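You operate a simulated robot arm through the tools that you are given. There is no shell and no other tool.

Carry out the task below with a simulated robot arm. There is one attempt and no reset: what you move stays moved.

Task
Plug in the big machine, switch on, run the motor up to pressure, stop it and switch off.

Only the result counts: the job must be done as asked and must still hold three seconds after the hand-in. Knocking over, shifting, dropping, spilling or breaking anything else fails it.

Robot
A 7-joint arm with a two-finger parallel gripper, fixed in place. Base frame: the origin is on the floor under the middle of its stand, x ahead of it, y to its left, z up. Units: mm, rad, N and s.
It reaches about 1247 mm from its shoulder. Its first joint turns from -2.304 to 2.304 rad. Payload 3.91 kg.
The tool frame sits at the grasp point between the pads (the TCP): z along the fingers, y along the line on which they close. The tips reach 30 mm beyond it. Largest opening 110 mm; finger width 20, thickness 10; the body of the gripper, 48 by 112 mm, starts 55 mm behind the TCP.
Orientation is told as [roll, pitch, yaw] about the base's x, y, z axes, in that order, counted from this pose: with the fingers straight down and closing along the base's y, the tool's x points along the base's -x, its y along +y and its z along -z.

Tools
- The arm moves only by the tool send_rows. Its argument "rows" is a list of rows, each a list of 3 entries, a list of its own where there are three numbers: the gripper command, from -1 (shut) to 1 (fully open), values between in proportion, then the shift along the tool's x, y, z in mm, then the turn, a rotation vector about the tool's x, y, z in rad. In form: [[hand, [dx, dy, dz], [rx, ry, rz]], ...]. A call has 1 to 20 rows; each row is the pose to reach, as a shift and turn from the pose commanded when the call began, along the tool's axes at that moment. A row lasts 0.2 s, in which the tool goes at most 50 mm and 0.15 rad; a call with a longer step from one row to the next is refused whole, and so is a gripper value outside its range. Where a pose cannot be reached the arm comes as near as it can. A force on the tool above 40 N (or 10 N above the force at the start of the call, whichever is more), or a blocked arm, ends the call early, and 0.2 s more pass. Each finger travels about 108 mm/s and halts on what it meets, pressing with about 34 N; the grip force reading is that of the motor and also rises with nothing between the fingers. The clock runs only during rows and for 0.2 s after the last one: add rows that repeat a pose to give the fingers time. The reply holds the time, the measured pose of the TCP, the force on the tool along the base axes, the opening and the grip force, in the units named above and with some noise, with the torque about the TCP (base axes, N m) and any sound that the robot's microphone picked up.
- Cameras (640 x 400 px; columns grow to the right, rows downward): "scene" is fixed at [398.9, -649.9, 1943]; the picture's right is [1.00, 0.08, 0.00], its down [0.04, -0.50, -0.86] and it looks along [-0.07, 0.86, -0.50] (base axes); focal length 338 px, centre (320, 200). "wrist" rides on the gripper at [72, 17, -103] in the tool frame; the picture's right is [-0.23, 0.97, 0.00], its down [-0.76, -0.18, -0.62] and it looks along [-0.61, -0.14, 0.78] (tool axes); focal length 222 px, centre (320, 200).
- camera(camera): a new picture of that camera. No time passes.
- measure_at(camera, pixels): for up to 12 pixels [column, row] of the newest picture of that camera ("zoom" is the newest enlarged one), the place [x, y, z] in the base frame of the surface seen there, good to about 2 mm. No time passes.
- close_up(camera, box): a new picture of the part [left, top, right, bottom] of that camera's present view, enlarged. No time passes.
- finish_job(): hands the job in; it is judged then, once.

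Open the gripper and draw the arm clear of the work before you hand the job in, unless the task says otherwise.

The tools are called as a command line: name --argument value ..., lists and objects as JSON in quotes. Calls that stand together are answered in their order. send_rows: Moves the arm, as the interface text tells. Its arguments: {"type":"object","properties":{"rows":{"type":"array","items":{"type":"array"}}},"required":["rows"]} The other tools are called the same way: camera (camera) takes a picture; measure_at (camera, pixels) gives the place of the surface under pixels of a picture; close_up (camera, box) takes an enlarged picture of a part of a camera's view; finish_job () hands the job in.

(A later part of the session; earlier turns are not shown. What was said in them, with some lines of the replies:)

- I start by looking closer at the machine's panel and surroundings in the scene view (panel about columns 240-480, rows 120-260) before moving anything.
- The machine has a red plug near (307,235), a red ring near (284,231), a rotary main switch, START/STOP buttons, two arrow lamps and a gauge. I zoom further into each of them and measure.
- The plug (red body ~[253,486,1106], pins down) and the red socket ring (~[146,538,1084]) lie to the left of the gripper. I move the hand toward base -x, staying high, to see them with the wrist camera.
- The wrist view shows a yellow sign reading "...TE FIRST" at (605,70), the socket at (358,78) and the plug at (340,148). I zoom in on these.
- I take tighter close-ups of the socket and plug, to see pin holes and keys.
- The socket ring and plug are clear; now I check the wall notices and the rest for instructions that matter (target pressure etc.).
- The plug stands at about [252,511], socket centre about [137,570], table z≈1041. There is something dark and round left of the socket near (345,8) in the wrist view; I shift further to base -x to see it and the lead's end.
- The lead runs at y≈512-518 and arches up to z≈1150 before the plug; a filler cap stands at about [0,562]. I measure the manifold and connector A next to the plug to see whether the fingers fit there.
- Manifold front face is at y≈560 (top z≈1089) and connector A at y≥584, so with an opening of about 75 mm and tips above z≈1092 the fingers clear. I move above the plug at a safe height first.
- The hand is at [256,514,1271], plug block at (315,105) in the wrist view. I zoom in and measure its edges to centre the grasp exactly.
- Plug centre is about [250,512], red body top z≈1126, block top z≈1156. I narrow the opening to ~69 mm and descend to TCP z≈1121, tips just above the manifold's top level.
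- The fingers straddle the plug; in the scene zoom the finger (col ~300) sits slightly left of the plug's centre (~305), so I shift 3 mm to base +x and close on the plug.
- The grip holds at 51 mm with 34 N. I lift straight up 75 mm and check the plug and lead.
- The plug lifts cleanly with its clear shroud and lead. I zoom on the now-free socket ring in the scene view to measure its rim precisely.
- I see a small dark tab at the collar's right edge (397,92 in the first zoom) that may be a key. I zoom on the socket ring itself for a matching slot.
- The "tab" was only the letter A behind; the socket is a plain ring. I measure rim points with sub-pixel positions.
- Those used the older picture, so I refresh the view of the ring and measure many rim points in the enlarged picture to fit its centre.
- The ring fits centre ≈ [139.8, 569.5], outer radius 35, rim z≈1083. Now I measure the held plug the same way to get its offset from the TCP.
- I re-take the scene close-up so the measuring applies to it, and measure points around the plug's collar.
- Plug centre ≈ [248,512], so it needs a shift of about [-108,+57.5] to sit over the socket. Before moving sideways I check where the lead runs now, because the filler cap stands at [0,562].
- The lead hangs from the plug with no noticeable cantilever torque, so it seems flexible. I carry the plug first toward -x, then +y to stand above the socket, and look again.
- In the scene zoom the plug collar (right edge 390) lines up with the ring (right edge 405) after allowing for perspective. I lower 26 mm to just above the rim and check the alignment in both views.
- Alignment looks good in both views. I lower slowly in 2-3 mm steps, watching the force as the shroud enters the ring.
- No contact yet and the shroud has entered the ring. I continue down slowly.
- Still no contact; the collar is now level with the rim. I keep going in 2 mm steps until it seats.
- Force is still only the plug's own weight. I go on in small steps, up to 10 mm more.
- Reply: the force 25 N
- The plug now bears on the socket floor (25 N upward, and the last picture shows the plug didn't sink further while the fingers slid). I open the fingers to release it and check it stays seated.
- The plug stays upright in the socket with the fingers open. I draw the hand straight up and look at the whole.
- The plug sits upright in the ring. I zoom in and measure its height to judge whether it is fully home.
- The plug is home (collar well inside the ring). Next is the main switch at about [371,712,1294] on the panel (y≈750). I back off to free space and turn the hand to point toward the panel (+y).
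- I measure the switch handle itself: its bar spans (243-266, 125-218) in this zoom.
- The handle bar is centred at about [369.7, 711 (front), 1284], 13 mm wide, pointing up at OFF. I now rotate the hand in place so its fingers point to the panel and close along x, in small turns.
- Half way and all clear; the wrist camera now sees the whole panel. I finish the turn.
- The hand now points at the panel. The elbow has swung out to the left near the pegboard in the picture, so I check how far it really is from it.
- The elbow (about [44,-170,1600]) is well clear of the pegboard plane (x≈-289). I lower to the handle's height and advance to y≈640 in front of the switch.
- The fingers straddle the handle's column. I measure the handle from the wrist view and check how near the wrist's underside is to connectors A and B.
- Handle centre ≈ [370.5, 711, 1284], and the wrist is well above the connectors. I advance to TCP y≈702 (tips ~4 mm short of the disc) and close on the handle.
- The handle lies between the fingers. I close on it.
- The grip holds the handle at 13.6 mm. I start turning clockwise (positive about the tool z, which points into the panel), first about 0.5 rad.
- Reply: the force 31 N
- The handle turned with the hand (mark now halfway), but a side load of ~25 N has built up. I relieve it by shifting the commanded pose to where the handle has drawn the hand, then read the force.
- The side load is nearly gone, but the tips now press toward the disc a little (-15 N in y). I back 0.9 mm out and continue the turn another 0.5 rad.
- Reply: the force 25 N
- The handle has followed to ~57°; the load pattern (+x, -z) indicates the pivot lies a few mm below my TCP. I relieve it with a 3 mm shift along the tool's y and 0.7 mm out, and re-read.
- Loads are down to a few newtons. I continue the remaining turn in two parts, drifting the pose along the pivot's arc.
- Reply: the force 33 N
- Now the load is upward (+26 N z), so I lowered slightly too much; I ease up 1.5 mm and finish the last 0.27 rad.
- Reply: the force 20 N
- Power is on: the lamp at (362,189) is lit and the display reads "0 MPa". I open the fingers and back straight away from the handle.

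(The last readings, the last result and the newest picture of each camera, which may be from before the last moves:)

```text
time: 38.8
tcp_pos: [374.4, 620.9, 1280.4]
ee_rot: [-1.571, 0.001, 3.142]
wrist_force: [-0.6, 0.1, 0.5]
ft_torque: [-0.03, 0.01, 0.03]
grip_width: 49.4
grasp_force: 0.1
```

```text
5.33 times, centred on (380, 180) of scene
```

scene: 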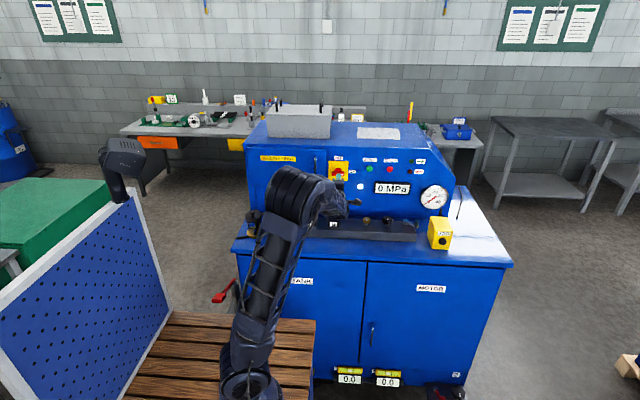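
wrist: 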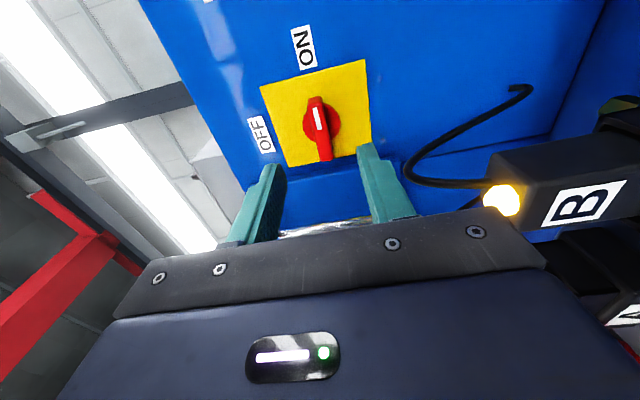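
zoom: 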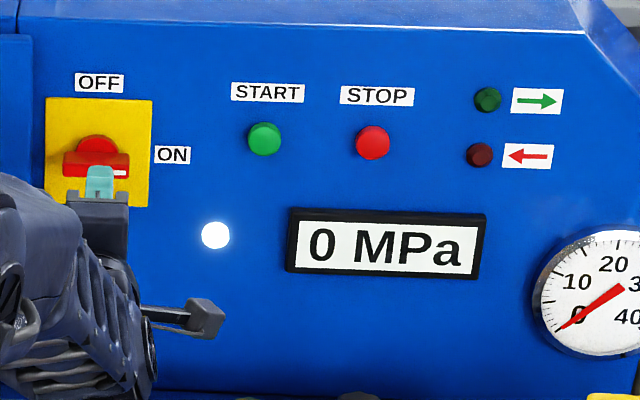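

The switch handle is now horizontal at ON. I notice connector B's gland glowing in the wrist view at (503,200); I look at both connectors while moving the closed fingers to in front of START ([509,736,1306]).

send_rows --rows '[[-0.4, [35, -7, 0], [0, 0, 0]], [-0.8, [70, -14, 0], [0, 0, 0]], [-1, [105, -20, 0], [0, 0, 0]], [-1, [135, -25, 10], [0, 0, 0]], [-1, [135, -25, 40], [0, 0, 0]], [-1, [135, -25, 65], [0, 0, 0]], [-1, [135, -25, 65], [0, 0, 0]]]'

camera --camera "wrist"

camera --camera "scene"

close_up --camera "scene" --box '[270, 180, 360, 250]'

close_up --camera "scene" --box '[330, 145, 450, 215]'

```text
time: 40.4
tcp_pos: [509.9, 688.4, 1307.4]
ee_rot: [-1.57, 0.003, 3.14]
wrist_force: [-0.2, 0.4, 0.1]
ft_torque: [0.01, 0.02, -0.03]
grip_width: 0.0
grasp_force: 34.1
```

```text
taken
```

wrist: 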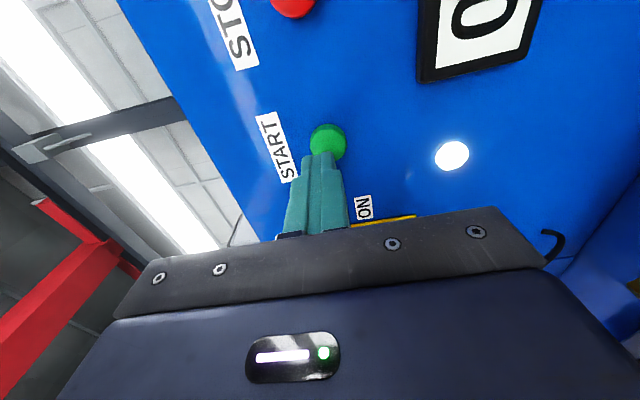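

```text
taken
```

scene: 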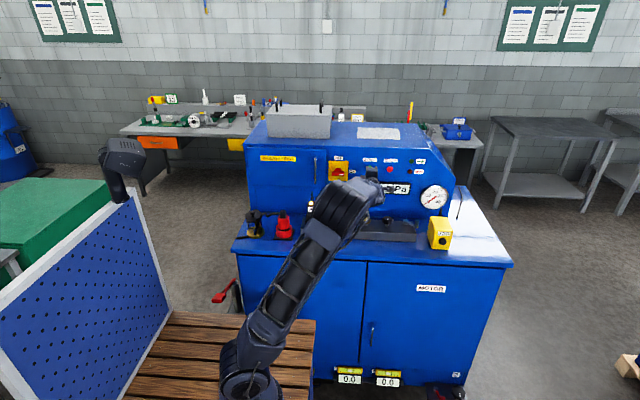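

```text
5.71 times, centred on (315, 215) of scene
```

zoom: 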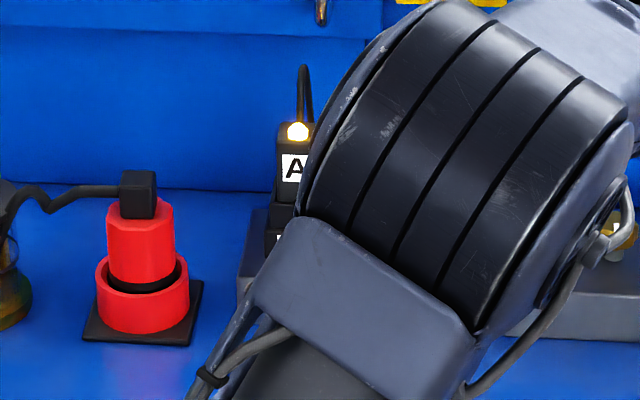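

```text
5.33 times, centred on (390, 180) of scene
```

zoom: 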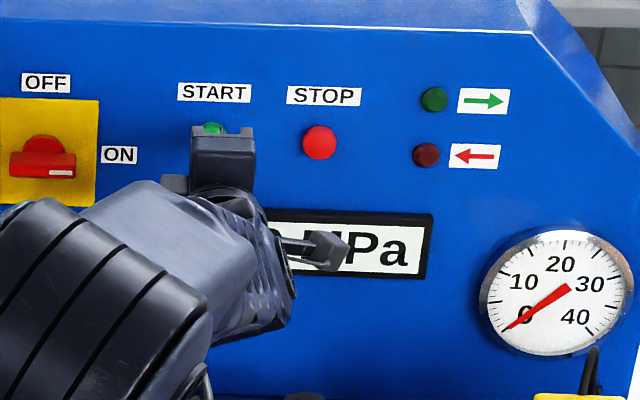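

Both connector lamps are lit and the tips stand 17 mm before START. I check the button's exact place from the wrist view before pressing.

close_up --camera "wrist" --box '[270, 100, 380, 220]'

measure_at --camera "wrist" --pixels '[[328, 140], [312, 138], [343, 142], [328, 127], [320, 158], [312, 165], [328, 165], [290, 3]]'

```text
3.33 times, centred on (325, 160) of wrist
```

zoom: 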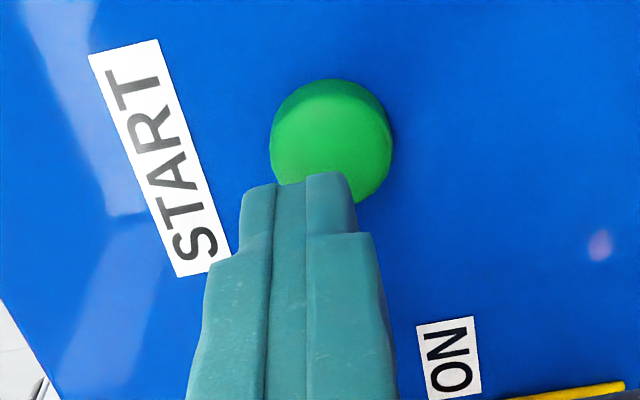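

```text
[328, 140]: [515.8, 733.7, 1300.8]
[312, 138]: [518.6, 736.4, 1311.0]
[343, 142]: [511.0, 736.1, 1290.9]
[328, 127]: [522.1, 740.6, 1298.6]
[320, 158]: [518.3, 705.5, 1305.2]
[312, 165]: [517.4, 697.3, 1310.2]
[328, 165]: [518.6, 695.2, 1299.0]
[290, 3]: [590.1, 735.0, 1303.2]
```

START centre relative to the fingers is ~2.5 mm lower. I press START about 5 mm, retract, and go straight to hover in front of STOP (83 mm to +x) so I can stop at any time.

send_rows --rows '[[-1, [0, 2.5, 12], [0, 0, 0]], [-1, [0, 2.5, 20], [0, 0, 0]], [-1, [0, 2.5, 24], [0, 0, 0]], [-1, [0, 2.5, 4], [0, 0, 0]], [-1, [42, 2.5, 4], [0, 0, 0]], [-1, [82, 2.5, 4], [0, 0, 0]]]'

close_up --camera "scene" --box '[340, 140, 470, 220]'

camera --camera "wrist"

```text
time: 41.8
tcp_pos: [590.9, 690.9, 1305.1]
ee_rot: [-1.571, -0.001, -3.139]
wrist_force: [-1.8, -0.4, 1.4]
ft_torque: [-0.05, 0.0, -0.08]
grip_width: 0.1
grasp_force: 34.4
heard: click
```

```text
4.92 times, centred on (405, 180) of scene
```

zoom: 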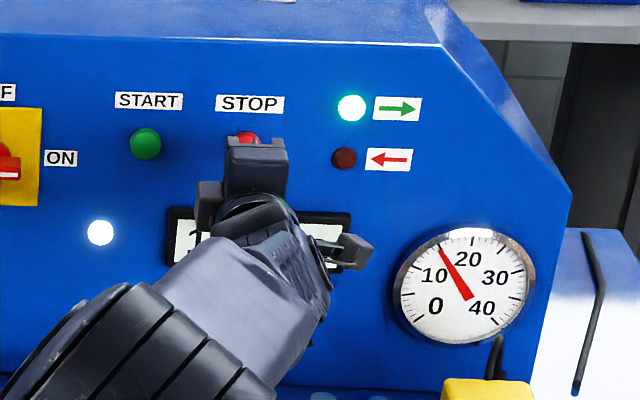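

```text
taken
```

wrist: 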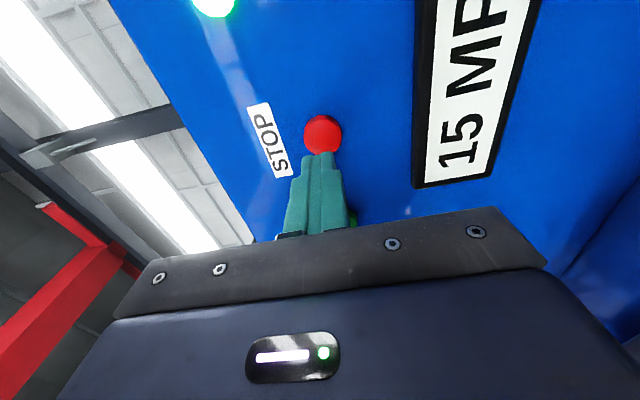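

START clicked, the green → lamp is lit and the display reads 15 MPa. I wait one short row while closing in on STOP to see whether the pressure still rises or has levelled.

send_rows --rows '[[-1, [0, 0, 6], [0, 0, 0]]]'

camera --camera "wrist"

close_up --camera "scene" --box '[340, 140, 470, 220]'

```text
time: 42.2
tcp_pos: [593.4, 695.8, 1302.8]
ee_rot: [-1.57, -0.001, 3.141]
wrist_force: [0.6, 0.1, -0.1]
ft_torque: [0.0, 0.01, 0.01]
grip_width: 0.2
grasp_force: 33.7
```

```text
taken
```

wrist: 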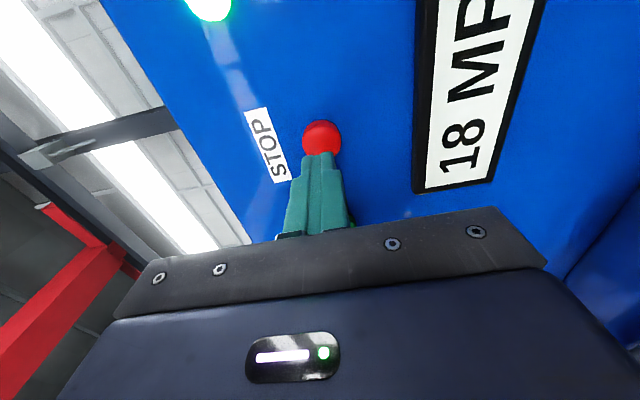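

```text
4.92 times, centred on (405, 180) of scene
```

zoom: 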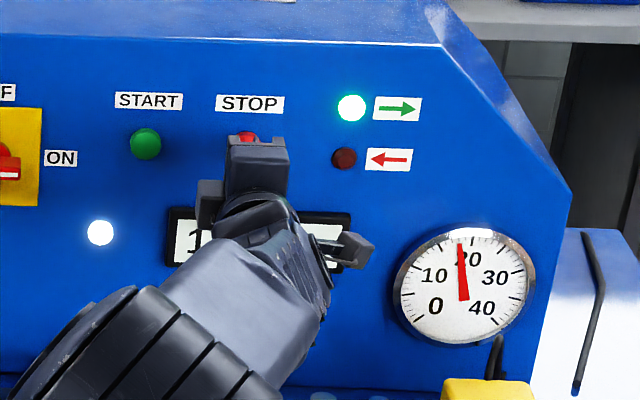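

The rise is slowing (15 → 18 MPa in 0.4 s), so it is approaching a set value. I wait another short row.

send_rows --rows '[[-1, [0, 0, 2], [0, 0, 0]]]'

camera --camera "wrist"

close_up --camera "scene" --box '[412, 178, 456, 214]'

```text
time: 42.6
tcp_pos: [592.7, 697.7, 1303.7]
ee_rot: [-1.572, 0.001, 3.141]
wrist_force: [0.5, -0.6, 0.0]
ft_torque: [0.02, -0.03, -0.02]
grip_width: 0.0
grasp_force: 34.3
```

```text
taken
```

wrist: 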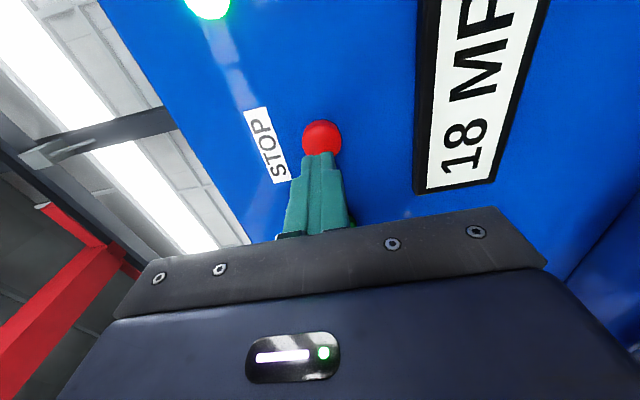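

```text
11.11 times, centred on (434, 196) of scene
```

zoom: 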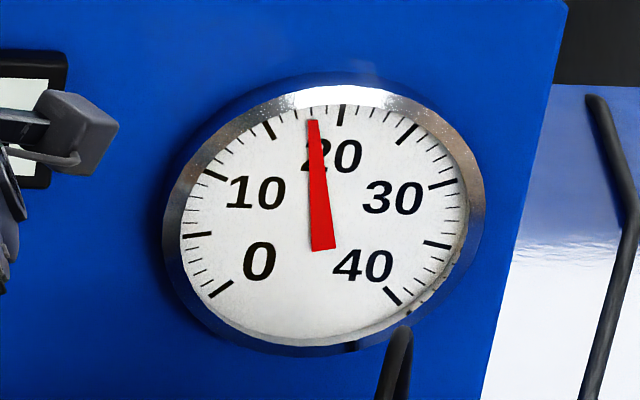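

The pressure now holds at 18 MPa. I wait a second more at the same pose to be sure it is steady.

send_rows --rows '[[-1, [0, 0, 0], [0, 0, 0]], [-1, [0, 0, 0], [0, 0, 0]], [-1, [0, 0, 0], [0, 0, 0]], [-1, [0, 0, 0], [0, 0, 0]]]'

camera --camera "wrist"

close_up --camera "scene" --box '[340, 140, 470, 220]'

```text
time: 43.6
tcp_pos: [591.5, 697.0, 1303.2]
ee_rot: [-1.571, 0.0, 3.142]
wrist_force: [-0.4, 0.3, -0.2]
ft_torque: [-0.02, -0.01, 0.03]
grip_width: 0.3
grasp_force: 33.8
```

```text
taken
```

wrist: 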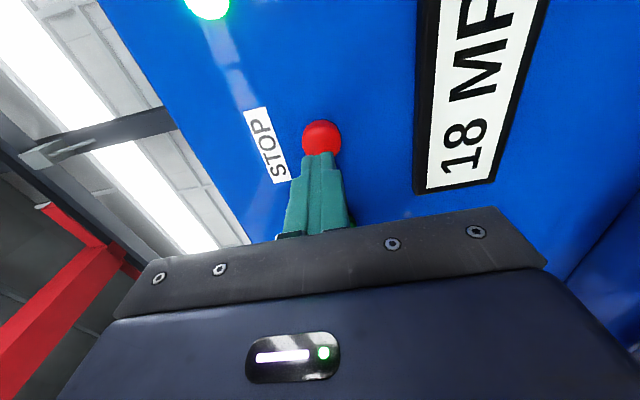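

```text
4.92 times, centred on (405, 180) of scene
```

zoom: 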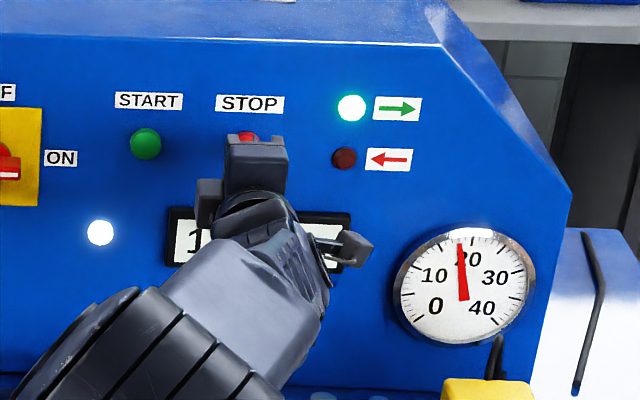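

It holds at 18 MPa with the green lamp on, so the motor is up to pressure. I press STOP (about 15 mm forward) and retract.

send_rows --rows '[[-1, [0, 0, 8], [0, 0, 0]], [-1, [0, 0, 13], [0, 0, 0]], [-1, [0, 0, 16], [0, 0, 0]], [-1, [0, 0, 0], [0, 0, 0]], [-1, [0, 0, -25], [0, 0, 0]], [-1, [0, 0, -25], [0, 0, 0]]]'

camera --camera "wrist"

close_up --camera "scene" --box '[340, 140, 470, 220]'

```text
time: 45.0
tcp_pos: [590.7, 672.1, 1303.3]
ee_rot: [-1.57, 0.002, 3.141]
wrist_force: [-0.3, -0.9, 0.4]
ft_torque: [0.0, 0.01, -0.02]
grip_width: 0.0
grasp_force: 33.6
heard: click
```

```text
taken
```

wrist: 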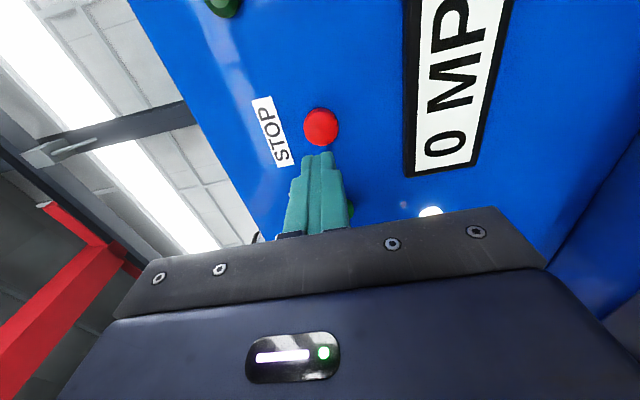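

```text
4.92 times, centred on (405, 180) of scene
```

zoom: 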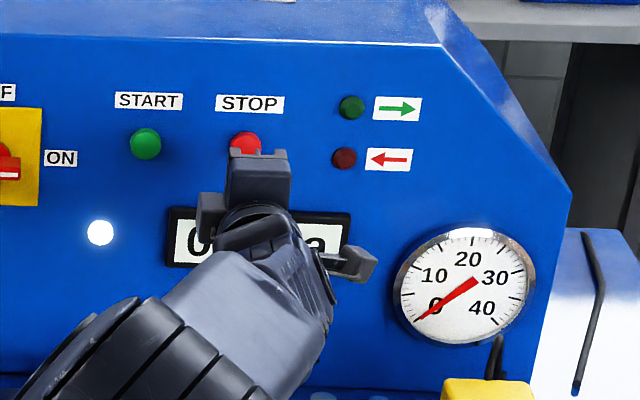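

Stopped: the green lamp is off and pressure is back to 0. I retreat and return to in front of the main switch with the fingers partly open.

send_rows --rows '[[-1, [0, 0, -30], [0, 0, 0]], [-0.6, [-30, 3, -52], [0, 0, 0]], [-0.1, [-72, 8, -52], [0, 0, 0]], [-0.1, [-116, 13, -52], [0, 0, 0]], [-0.1, [-160, 18, -52], [0, 0, 0]], [-0.1, [-200, 23, -52], [0, 0, 0]], [-0.1, [-217, 24, -52], [0, 0, 0]], [-0.1, [-217, 24, -52], [0, 0, 0]]]'

camera --camera "wrist"

camera --camera "scene"

close_up --camera "scene" --box '[326, 155, 354, 187]'

```text
time: 46.8
tcp_pos: [376.5, 622.0, 1277.9]
ee_rot: [-1.572, -0.001, 3.141]
wrist_force: [0.0, 0.0, 0.1]
ft_torque: [0.0, 0.01, -0.01]
grip_width: 49.8
grasp_force: 0.1
```

```text
taken
```

wrist: 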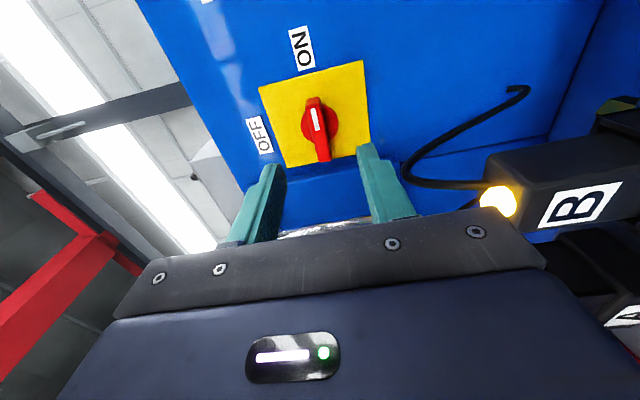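

```text
taken
```

scene: 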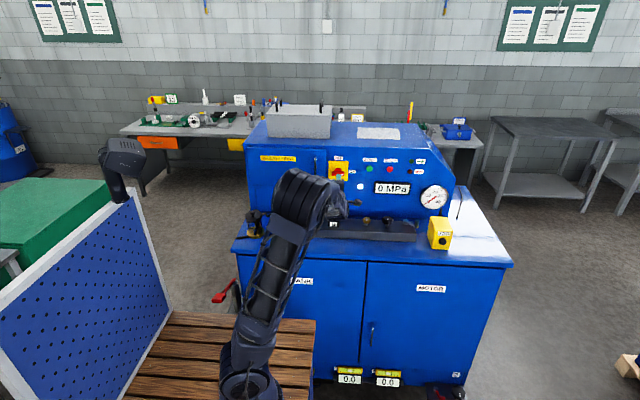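

```text
12.50 times, centred on (340, 171) of scene
```

zoom: 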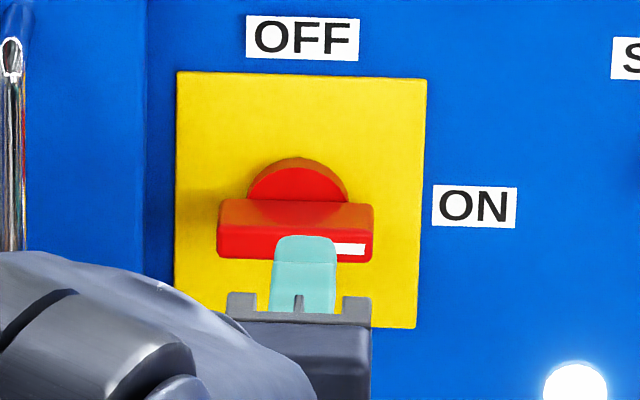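

I measure the handle (now horizontal) in this close-up and from the wrist view.

measure_at --camera "zoom" --pixels '[[222, 240], [240, 240], [265, 240], [345, 232], [368, 240], [240, 232], [240, 255], [355, 258], [350, 229], [297, 165], [255, 185], [340, 185]]'

measure_at --camera "wrist" --pixels '[[314, 103], [316, 115], [320, 135], [324, 155], [325, 160], [310, 125], [324, 122], [335, 125], [337, 135], [304, 125], [318, 125], [322, 145]]'

```text
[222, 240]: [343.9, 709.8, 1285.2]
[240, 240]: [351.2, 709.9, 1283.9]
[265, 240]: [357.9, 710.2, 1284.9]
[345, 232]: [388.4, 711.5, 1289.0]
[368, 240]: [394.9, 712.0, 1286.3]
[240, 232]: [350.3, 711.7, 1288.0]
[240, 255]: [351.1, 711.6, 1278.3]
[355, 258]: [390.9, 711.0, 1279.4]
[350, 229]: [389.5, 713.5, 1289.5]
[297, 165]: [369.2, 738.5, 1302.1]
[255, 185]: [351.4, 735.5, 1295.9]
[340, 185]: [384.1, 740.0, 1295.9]
```

```text
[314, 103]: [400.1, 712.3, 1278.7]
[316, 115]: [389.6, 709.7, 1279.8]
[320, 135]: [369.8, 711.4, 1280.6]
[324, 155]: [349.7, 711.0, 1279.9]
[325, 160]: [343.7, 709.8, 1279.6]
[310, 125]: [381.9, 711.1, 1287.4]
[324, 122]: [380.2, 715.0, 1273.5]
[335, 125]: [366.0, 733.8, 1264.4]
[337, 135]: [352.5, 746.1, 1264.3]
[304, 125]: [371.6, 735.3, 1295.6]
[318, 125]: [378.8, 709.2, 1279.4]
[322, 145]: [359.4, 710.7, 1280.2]
```

Wrist-frame readings put the handle's axis at about [370, 1280.5]. I align to it, advance to y≈700.5 and check before closing.

send_rows --rows '[[-0.1, [-4.8, -2, 15], [0, 0, 0]], [-0.1, [-4.8, -2, 40], [0, 0, 0]], [-0.1, [-4.8, -2, 60], [0, 0, 0]], [-0.1, [-4.8, -2, 72], [0, 0, 0]], [-0.1, [-4.8, -2, 79], [0, 0, 0]], [-0.1, [-4.8, -2, 79], [0, 0, 0]]]'

close_up --camera "wrist" --box '[220, 40, 440, 240]'

measure_at --camera "zoom" --pixels '[[285, 230], [300, 260], [310, 320], [275, 250], [200, 300], [430, 300]]'

```text
time: 48.2
tcp_pos: [370.7, 699.6, 1279.5]
ee_rot: [-1.571, 0.0, 3.142]
wrist_force: [0.9, 0.5, 0.5]
ft_torque: [0.01, 0.0, -0.02]
grip_width: 49.7
grasp_force: 0.0
```

```text
2.00 times, centred on (330, 140) of wrist
```

zoom: 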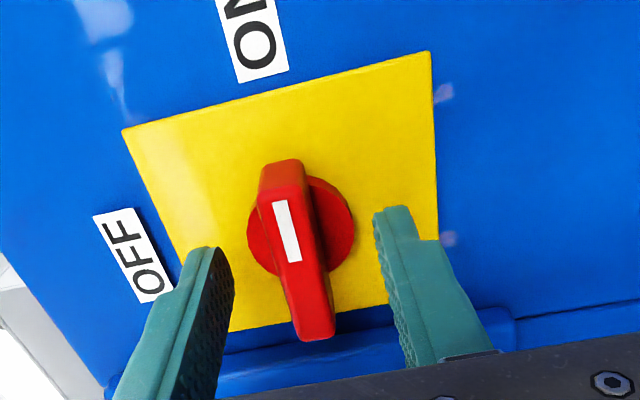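

```text
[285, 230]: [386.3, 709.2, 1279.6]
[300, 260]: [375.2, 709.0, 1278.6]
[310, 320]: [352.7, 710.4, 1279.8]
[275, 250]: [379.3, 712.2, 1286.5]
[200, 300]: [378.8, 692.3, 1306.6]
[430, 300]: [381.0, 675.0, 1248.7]
```

The handle is centred between the fingers. I close and read the load.

send_rows --rows '[[-0.5, [0, 0, 0], [0, 0, 0]], [-0.8, [0, 0, 0], [0, 0, 0]], [-1, [0, 0, 0], [0, 0, 0]], [-1, [0, 0, 0], [0, 0, 0]]]'

```text
time: 49.2
tcp_pos: [369.3, 700.2, 1279.5]
ee_rot: [-1.57, 0.0, 3.141]
wrist_force: [0.9, 0.8, 0.3]
ft_torque: [-0.05, 0.01, 0.03]
grip_width: 14.0
grasp_force: 45.3
```

Gripped at 14 mm with no side load. I turn back counter-clockwise, first 0.5 rad.

send_rows --rows '[[-1, [0, 0, 0], [0, 0, -0.1]], [-1, [0, 0, 0], [0, 0, -0.2]], [-1, [0, 0, 0], [0, 0, -0.3]], [-1, [0, 0, 0], [0, 0, -0.4]], [-1, [0, 0, 0], [0, 0, -0.5]], [-1, [0, 0, 0], [0, 0, -0.5]]]'

close_up --camera "wrist" --box '[220, 40, 440, 240]'

```text
time: 50.6
tcp_pos: [371.0, 699.7, 1280.7]
ee_rot: [-1.568, 0.501, -3.143]
wrist_force: [-7.1, -8.1, -15.9]
ft_torque: [0.06, 0.01, -0.34]
grip_width: 14.0
grasp_force: 45.4
```

```text
2.00 times, centred on (330, 140) of wrist
```

zoom: 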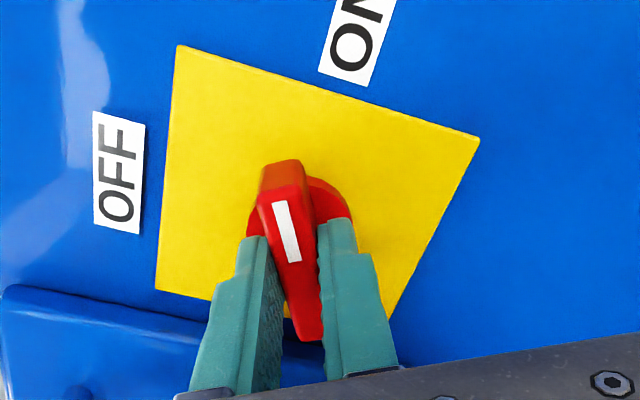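

Loads are small. I make a tiny correction and continue.

send_rows --rows '[[-1, [-0.5, 0.4, -0.3], [0, 0, -0.1]], [-1, [-0.7, 0.5, -0.3], [0, 0, -0.2]], [-1, [-0.7, 0.5, -0.3], [0, 0, -0.3]], [-1, [-0.7, 0.5, -0.3], [0, 0, -0.4]], [-1, [-0.7, 0.5, -0.3], [0, 0, -0.5]], [-1, [-0.7, 0.5, -0.3], [0, 0, -0.55]], [-1, [-0.7, 0.5, -0.3], [0, 0, -0.55]]]'

close_up --camera "wrist" --box '[220, 40, 440, 240]'

```text
time: 52.2
tcp_pos: [370.3, 699.8, 1279.5]
ee_rot: [-1.573, 1.051, 3.141]
wrist_force: [0.1, -9.5, -6.7]
ft_torque: [1.04, 0.02, -0.69]
grip_width: 14.0
grasp_force: 45.4
```

```text
2.00 times, centred on (330, 140) of wrist
```

zoom: 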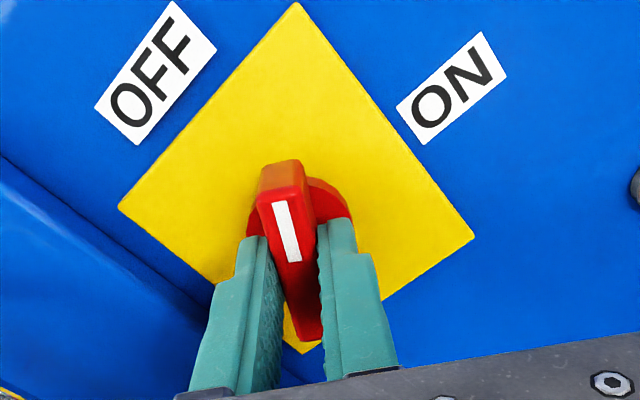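

Loads stay low; the mark is two thirds of the way back. I finish the last 0.52 rad to OFF.

send_rows --rows '[[-1, [0, 0, -0.3], [0, 0, -0.1]], [-1, [0, 0, -0.3], [0, 0, -0.2]], [-1, [0, 0, -0.3], [0, 0, -0.3]], [-1, [0, 0, -0.3], [0, 0, -0.4]], [-1, [0, 0, -0.3], [0, 0, -0.5]], [-1, [0, 0, -0.3], [0, 0, -0.53]], [-1, [0, 0, -0.3], [0, 0, -0.53]]]'

close_up --camera "wrist" --box '[220, 40, 440, 240]'

camera --camera "scene"

close_up --camera "scene" --box '[320, 145, 450, 215]'

```text
time: 53.8
tcp_pos: [370.6, 699.2, 1279.4]
ee_rot: [1.602, 1.559, 0.032]
wrist_force: [8.3, 1.0, 2.0]
ft_torque: [-0.45, 0.56, -0.07]
grip_width: 13.9
grasp_force: 45.2
```

```text
2.00 times, centred on (330, 140) of wrist
```

zoom: 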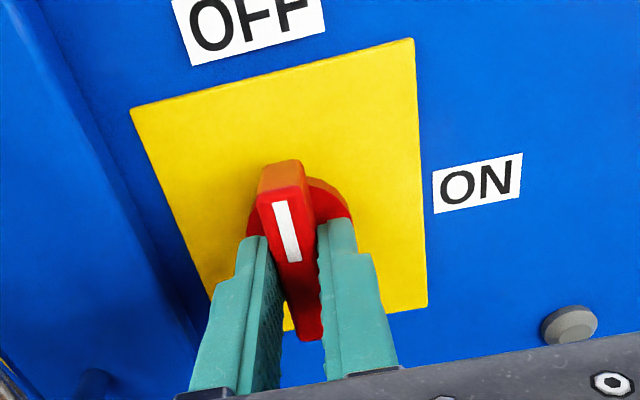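

```text
taken
```

scene: 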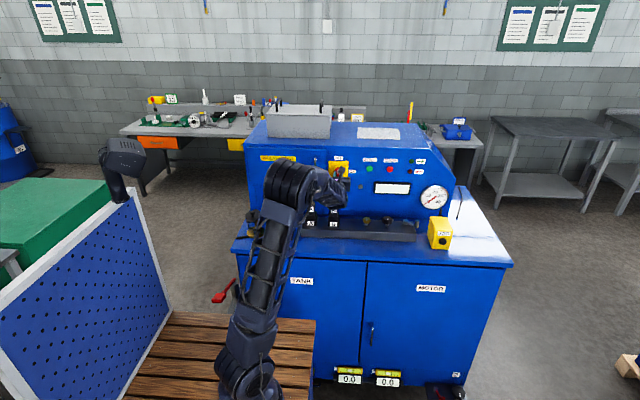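

```text
4.92 times, centred on (385, 180) of scene
```

zoom: 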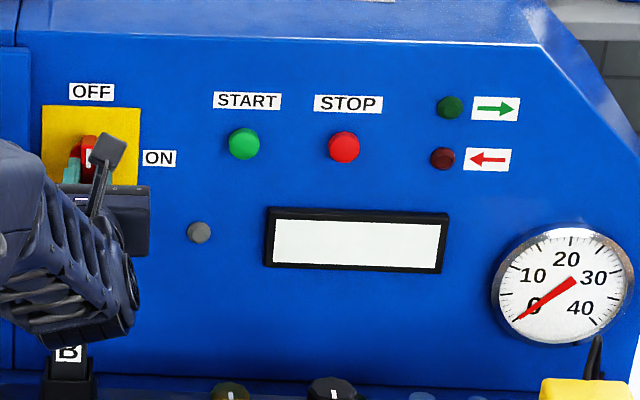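

Lamp and display are off; the switch is back at OFF against its stop. I open the fingers and back straight away.

send_rows --rows '[[-0.6, [0, 0, 0], [0, 0, 0]], [-0.2, [0, 0, 0], [0, 0, 0]], [0.0, [0, 0, 0], [0, 0, 0]], [0.0, [0, 0, -25], [0, 0, 0]], [0.0, [0, 0, -60], [0, 0, 0]], [0.0, [0, 0, -100], [0, 0, 0]], [0.0, [0, 0, -145], [0, 0, 0]], [0.0, [30, 0, -190], [0, 0, 0]], [0.0, [60, 0, -225], [0, 0, 0]], [0.0, [60, 0, -225], [0, 0, 0]]]'

camera --camera "wrist"

camera --camera "scene"

close_up --camera "scene" --box '[320, 145, 450, 215]'

close_up --camera "scene" --box '[230, 190, 330, 260]'

```text
refused: row 8 steps farther than a row can; nothing moved
```

```text
taken
```

wrist: 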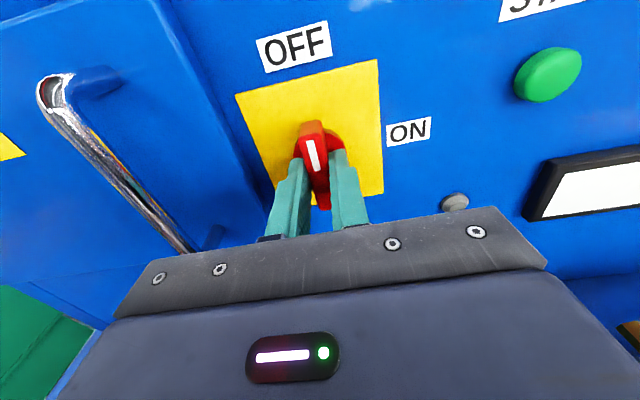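

```text
taken
```

scene: 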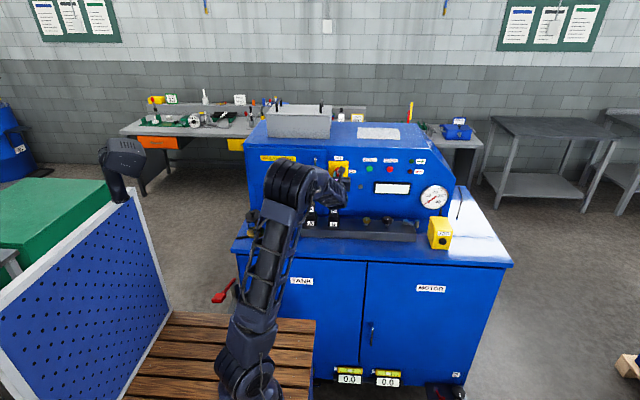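

```text
4.92 times, centred on (385, 180) of scene
```

zoom: 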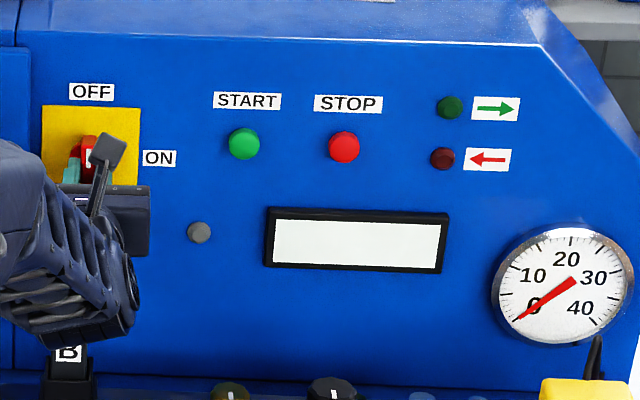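

```text
5.71 times, centred on (280, 225) of scene
```

zoom: 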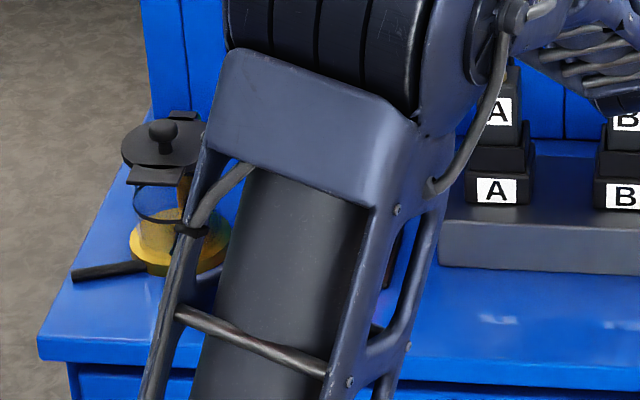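

That call was refused because one step was too long; nothing moved. I repeat it with shorter steps: open, then withdraw along -y and a little up.

send_rows --rows '[[-0.6, [0, 0, 0], [0, 0, 0]], [-0.2, [0, 0, 0], [0, 0, 0]], [0.0, [0, 0, 0], [0, 0, 0]], [0.0, [0, 0, -25], [0, 0, 0]], [0.0, [0, 0, -60], [0, 0, 0]], [0.0, [0, 0, -100], [0, 0, 0]], [0.0, [10, 0, -135], [0, 0, 0]], [0.0, [30, 0, -170], [0, 0, 0]], [0.0, [55, 0, -200], [0, 0, 0]], [0.0, [80, 0, -225], [0, 0, 0]], [0.0, [80, 0, -225], [0, 0, 0]]]'

camera --camera "wrist"

camera --camera "scene"

close_up --camera "scene" --box '[320, 145, 450, 215]'

close_up --camera "scene" --box '[230, 190, 340, 260]'

```text
time: 56.2
tcp_pos: [366.1, 475.9, 1360.0]
ee_rot: [1.541, 1.559, -0.03]
wrist_force: [0.5, 0.2, 0.2]
ft_torque: [-0.01, 0.0, -0.01]
grip_width: 55.0
grasp_force: 0.1
```

```text
taken
```

wrist: 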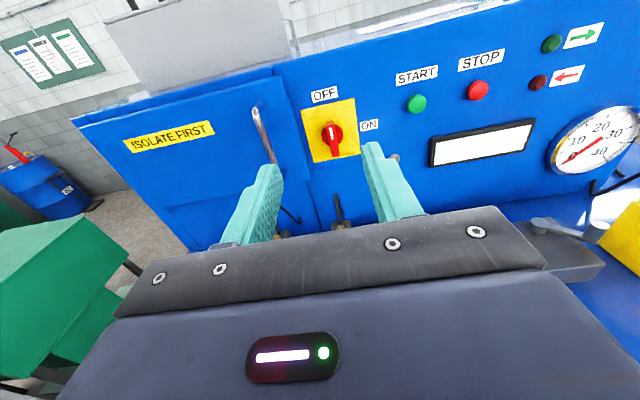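

```text
taken
```

scene: 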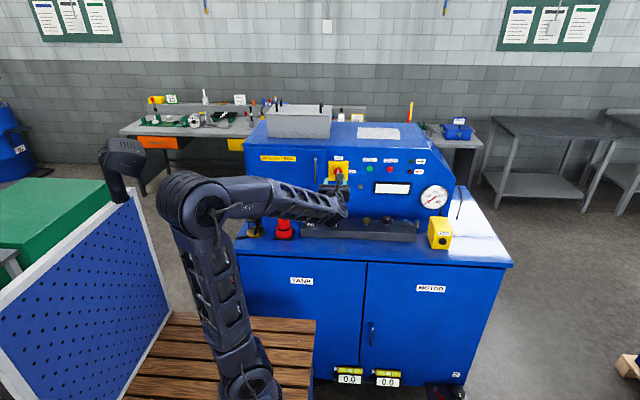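

```text
4.92 times, centred on (385, 180) of scene
```

zoom: 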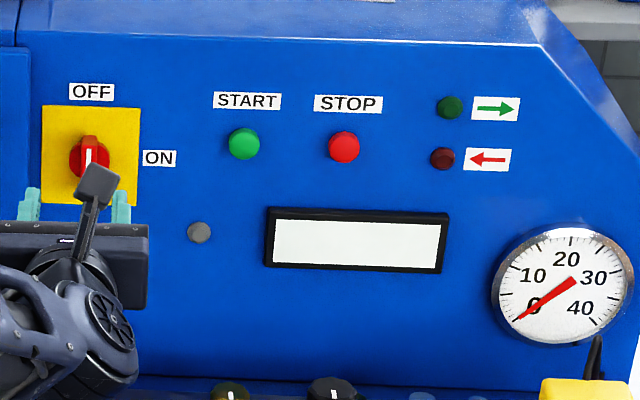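

```text
5.71 times, centred on (285, 225) of scene
```

zoom: 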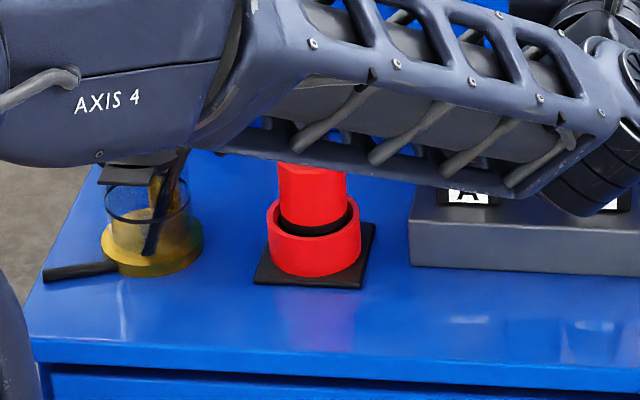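

Switch is at OFF, everything dark, plug seated. I raise the hand and turn it back half way so the wrist camera can check the plug, lead and the filler jar.

send_rows --rows '[[0.2, [30, 0, -15], [0, 0, 0]], [0.4, [60, 0, -25], [0, 0, 0]], [0.6, [60, 0, -25], [0.0806, -0.0806, -0.0806]], [0.8, [60, 0, -25], [0.1612, -0.1612, -0.1612]], [1, [60, 0, -25], [0.2418, -0.2418, -0.2418]], [1, [60, 0, -25], [0.3224, -0.3224, -0.3224]], [1, [60, 0, -25], [0.403, -0.403, -0.403]], [1, [60, 0, -25], [0.4836, -0.4836, -0.4836]], [1, [60, 0, -25], [0.5642, -0.5642, -0.5642]], [1, [60, 0, -25], [0.6448, -0.6448, -0.6448]], [1, [60, 0, -25], [0.6448, -0.6448, -0.6448]]]'

camera --camera "wrist"

close_up --camera "wrist" --box '[120, 20, 320, 200]'

camera --camera "scene"

```text
time: 58.6
tcp_pos: [368.1, 450.5, 1419.9]
ee_rot: [0.444, 0.667, -0.437]
wrist_force: [-0.1, 0.1, 0.0]
ft_torque: [0.01, 0.01, 0.03]
grip_width: 110.0
grasp_force: 0.1
```

```text
taken
```

wrist: 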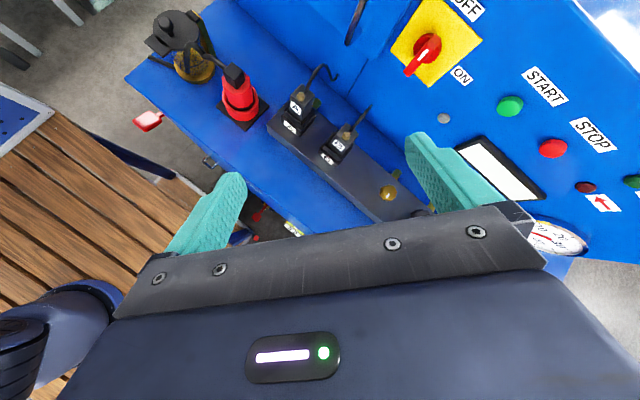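

```text
2.22 times, centred on (220, 110) of wrist
```

zoom: 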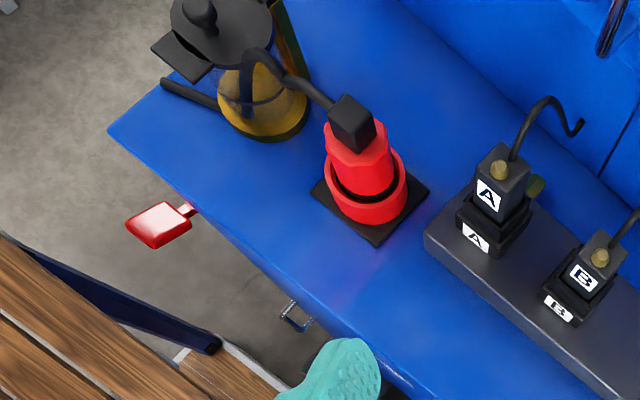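

```text
taken
```

scene: 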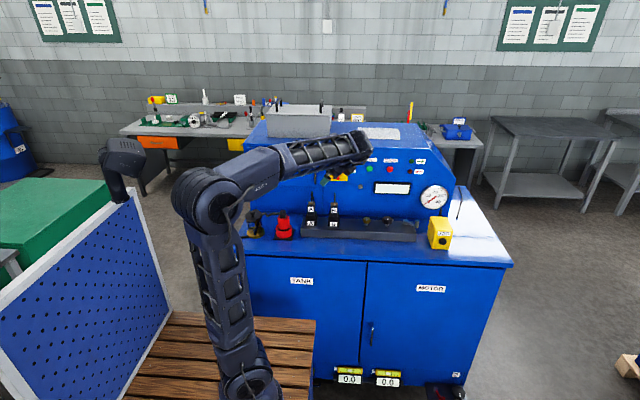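

The plug stands seated in its socket, the pot beside it is where it was (base edge still at column ~264.6), the switch is at OFF, lamps and display are dark and the gauge reads 0. The gripper is open and clear of the work, so I hand the job in.

finish_job

```text
The job is handed in.
```

The job is done and handed in. The big machine was plugged in, switched on, run up to pressure, stopped and switched off.

- **Plug:** it sits in the red socket. The power lamp lit when I switched on, so it is making contact.
- **Run:** START lit the green arrow lamp. The pressure rose to 18 MPa and held there for about a second before I pressed STOP. No target pressure was marked, so I took this steady reading as "up to pressure".
- **Stop and off:** after STOP the gauge fell to 0. The main switch is back at OFF, with the lamp and display dark.

Nothing else appeared to have been moved. In the last pictures the plug's lead seems to pass through the pot standing beside the socket, but the pot is still upright and its base has not shifted. The gripper is open and clear of the machine.
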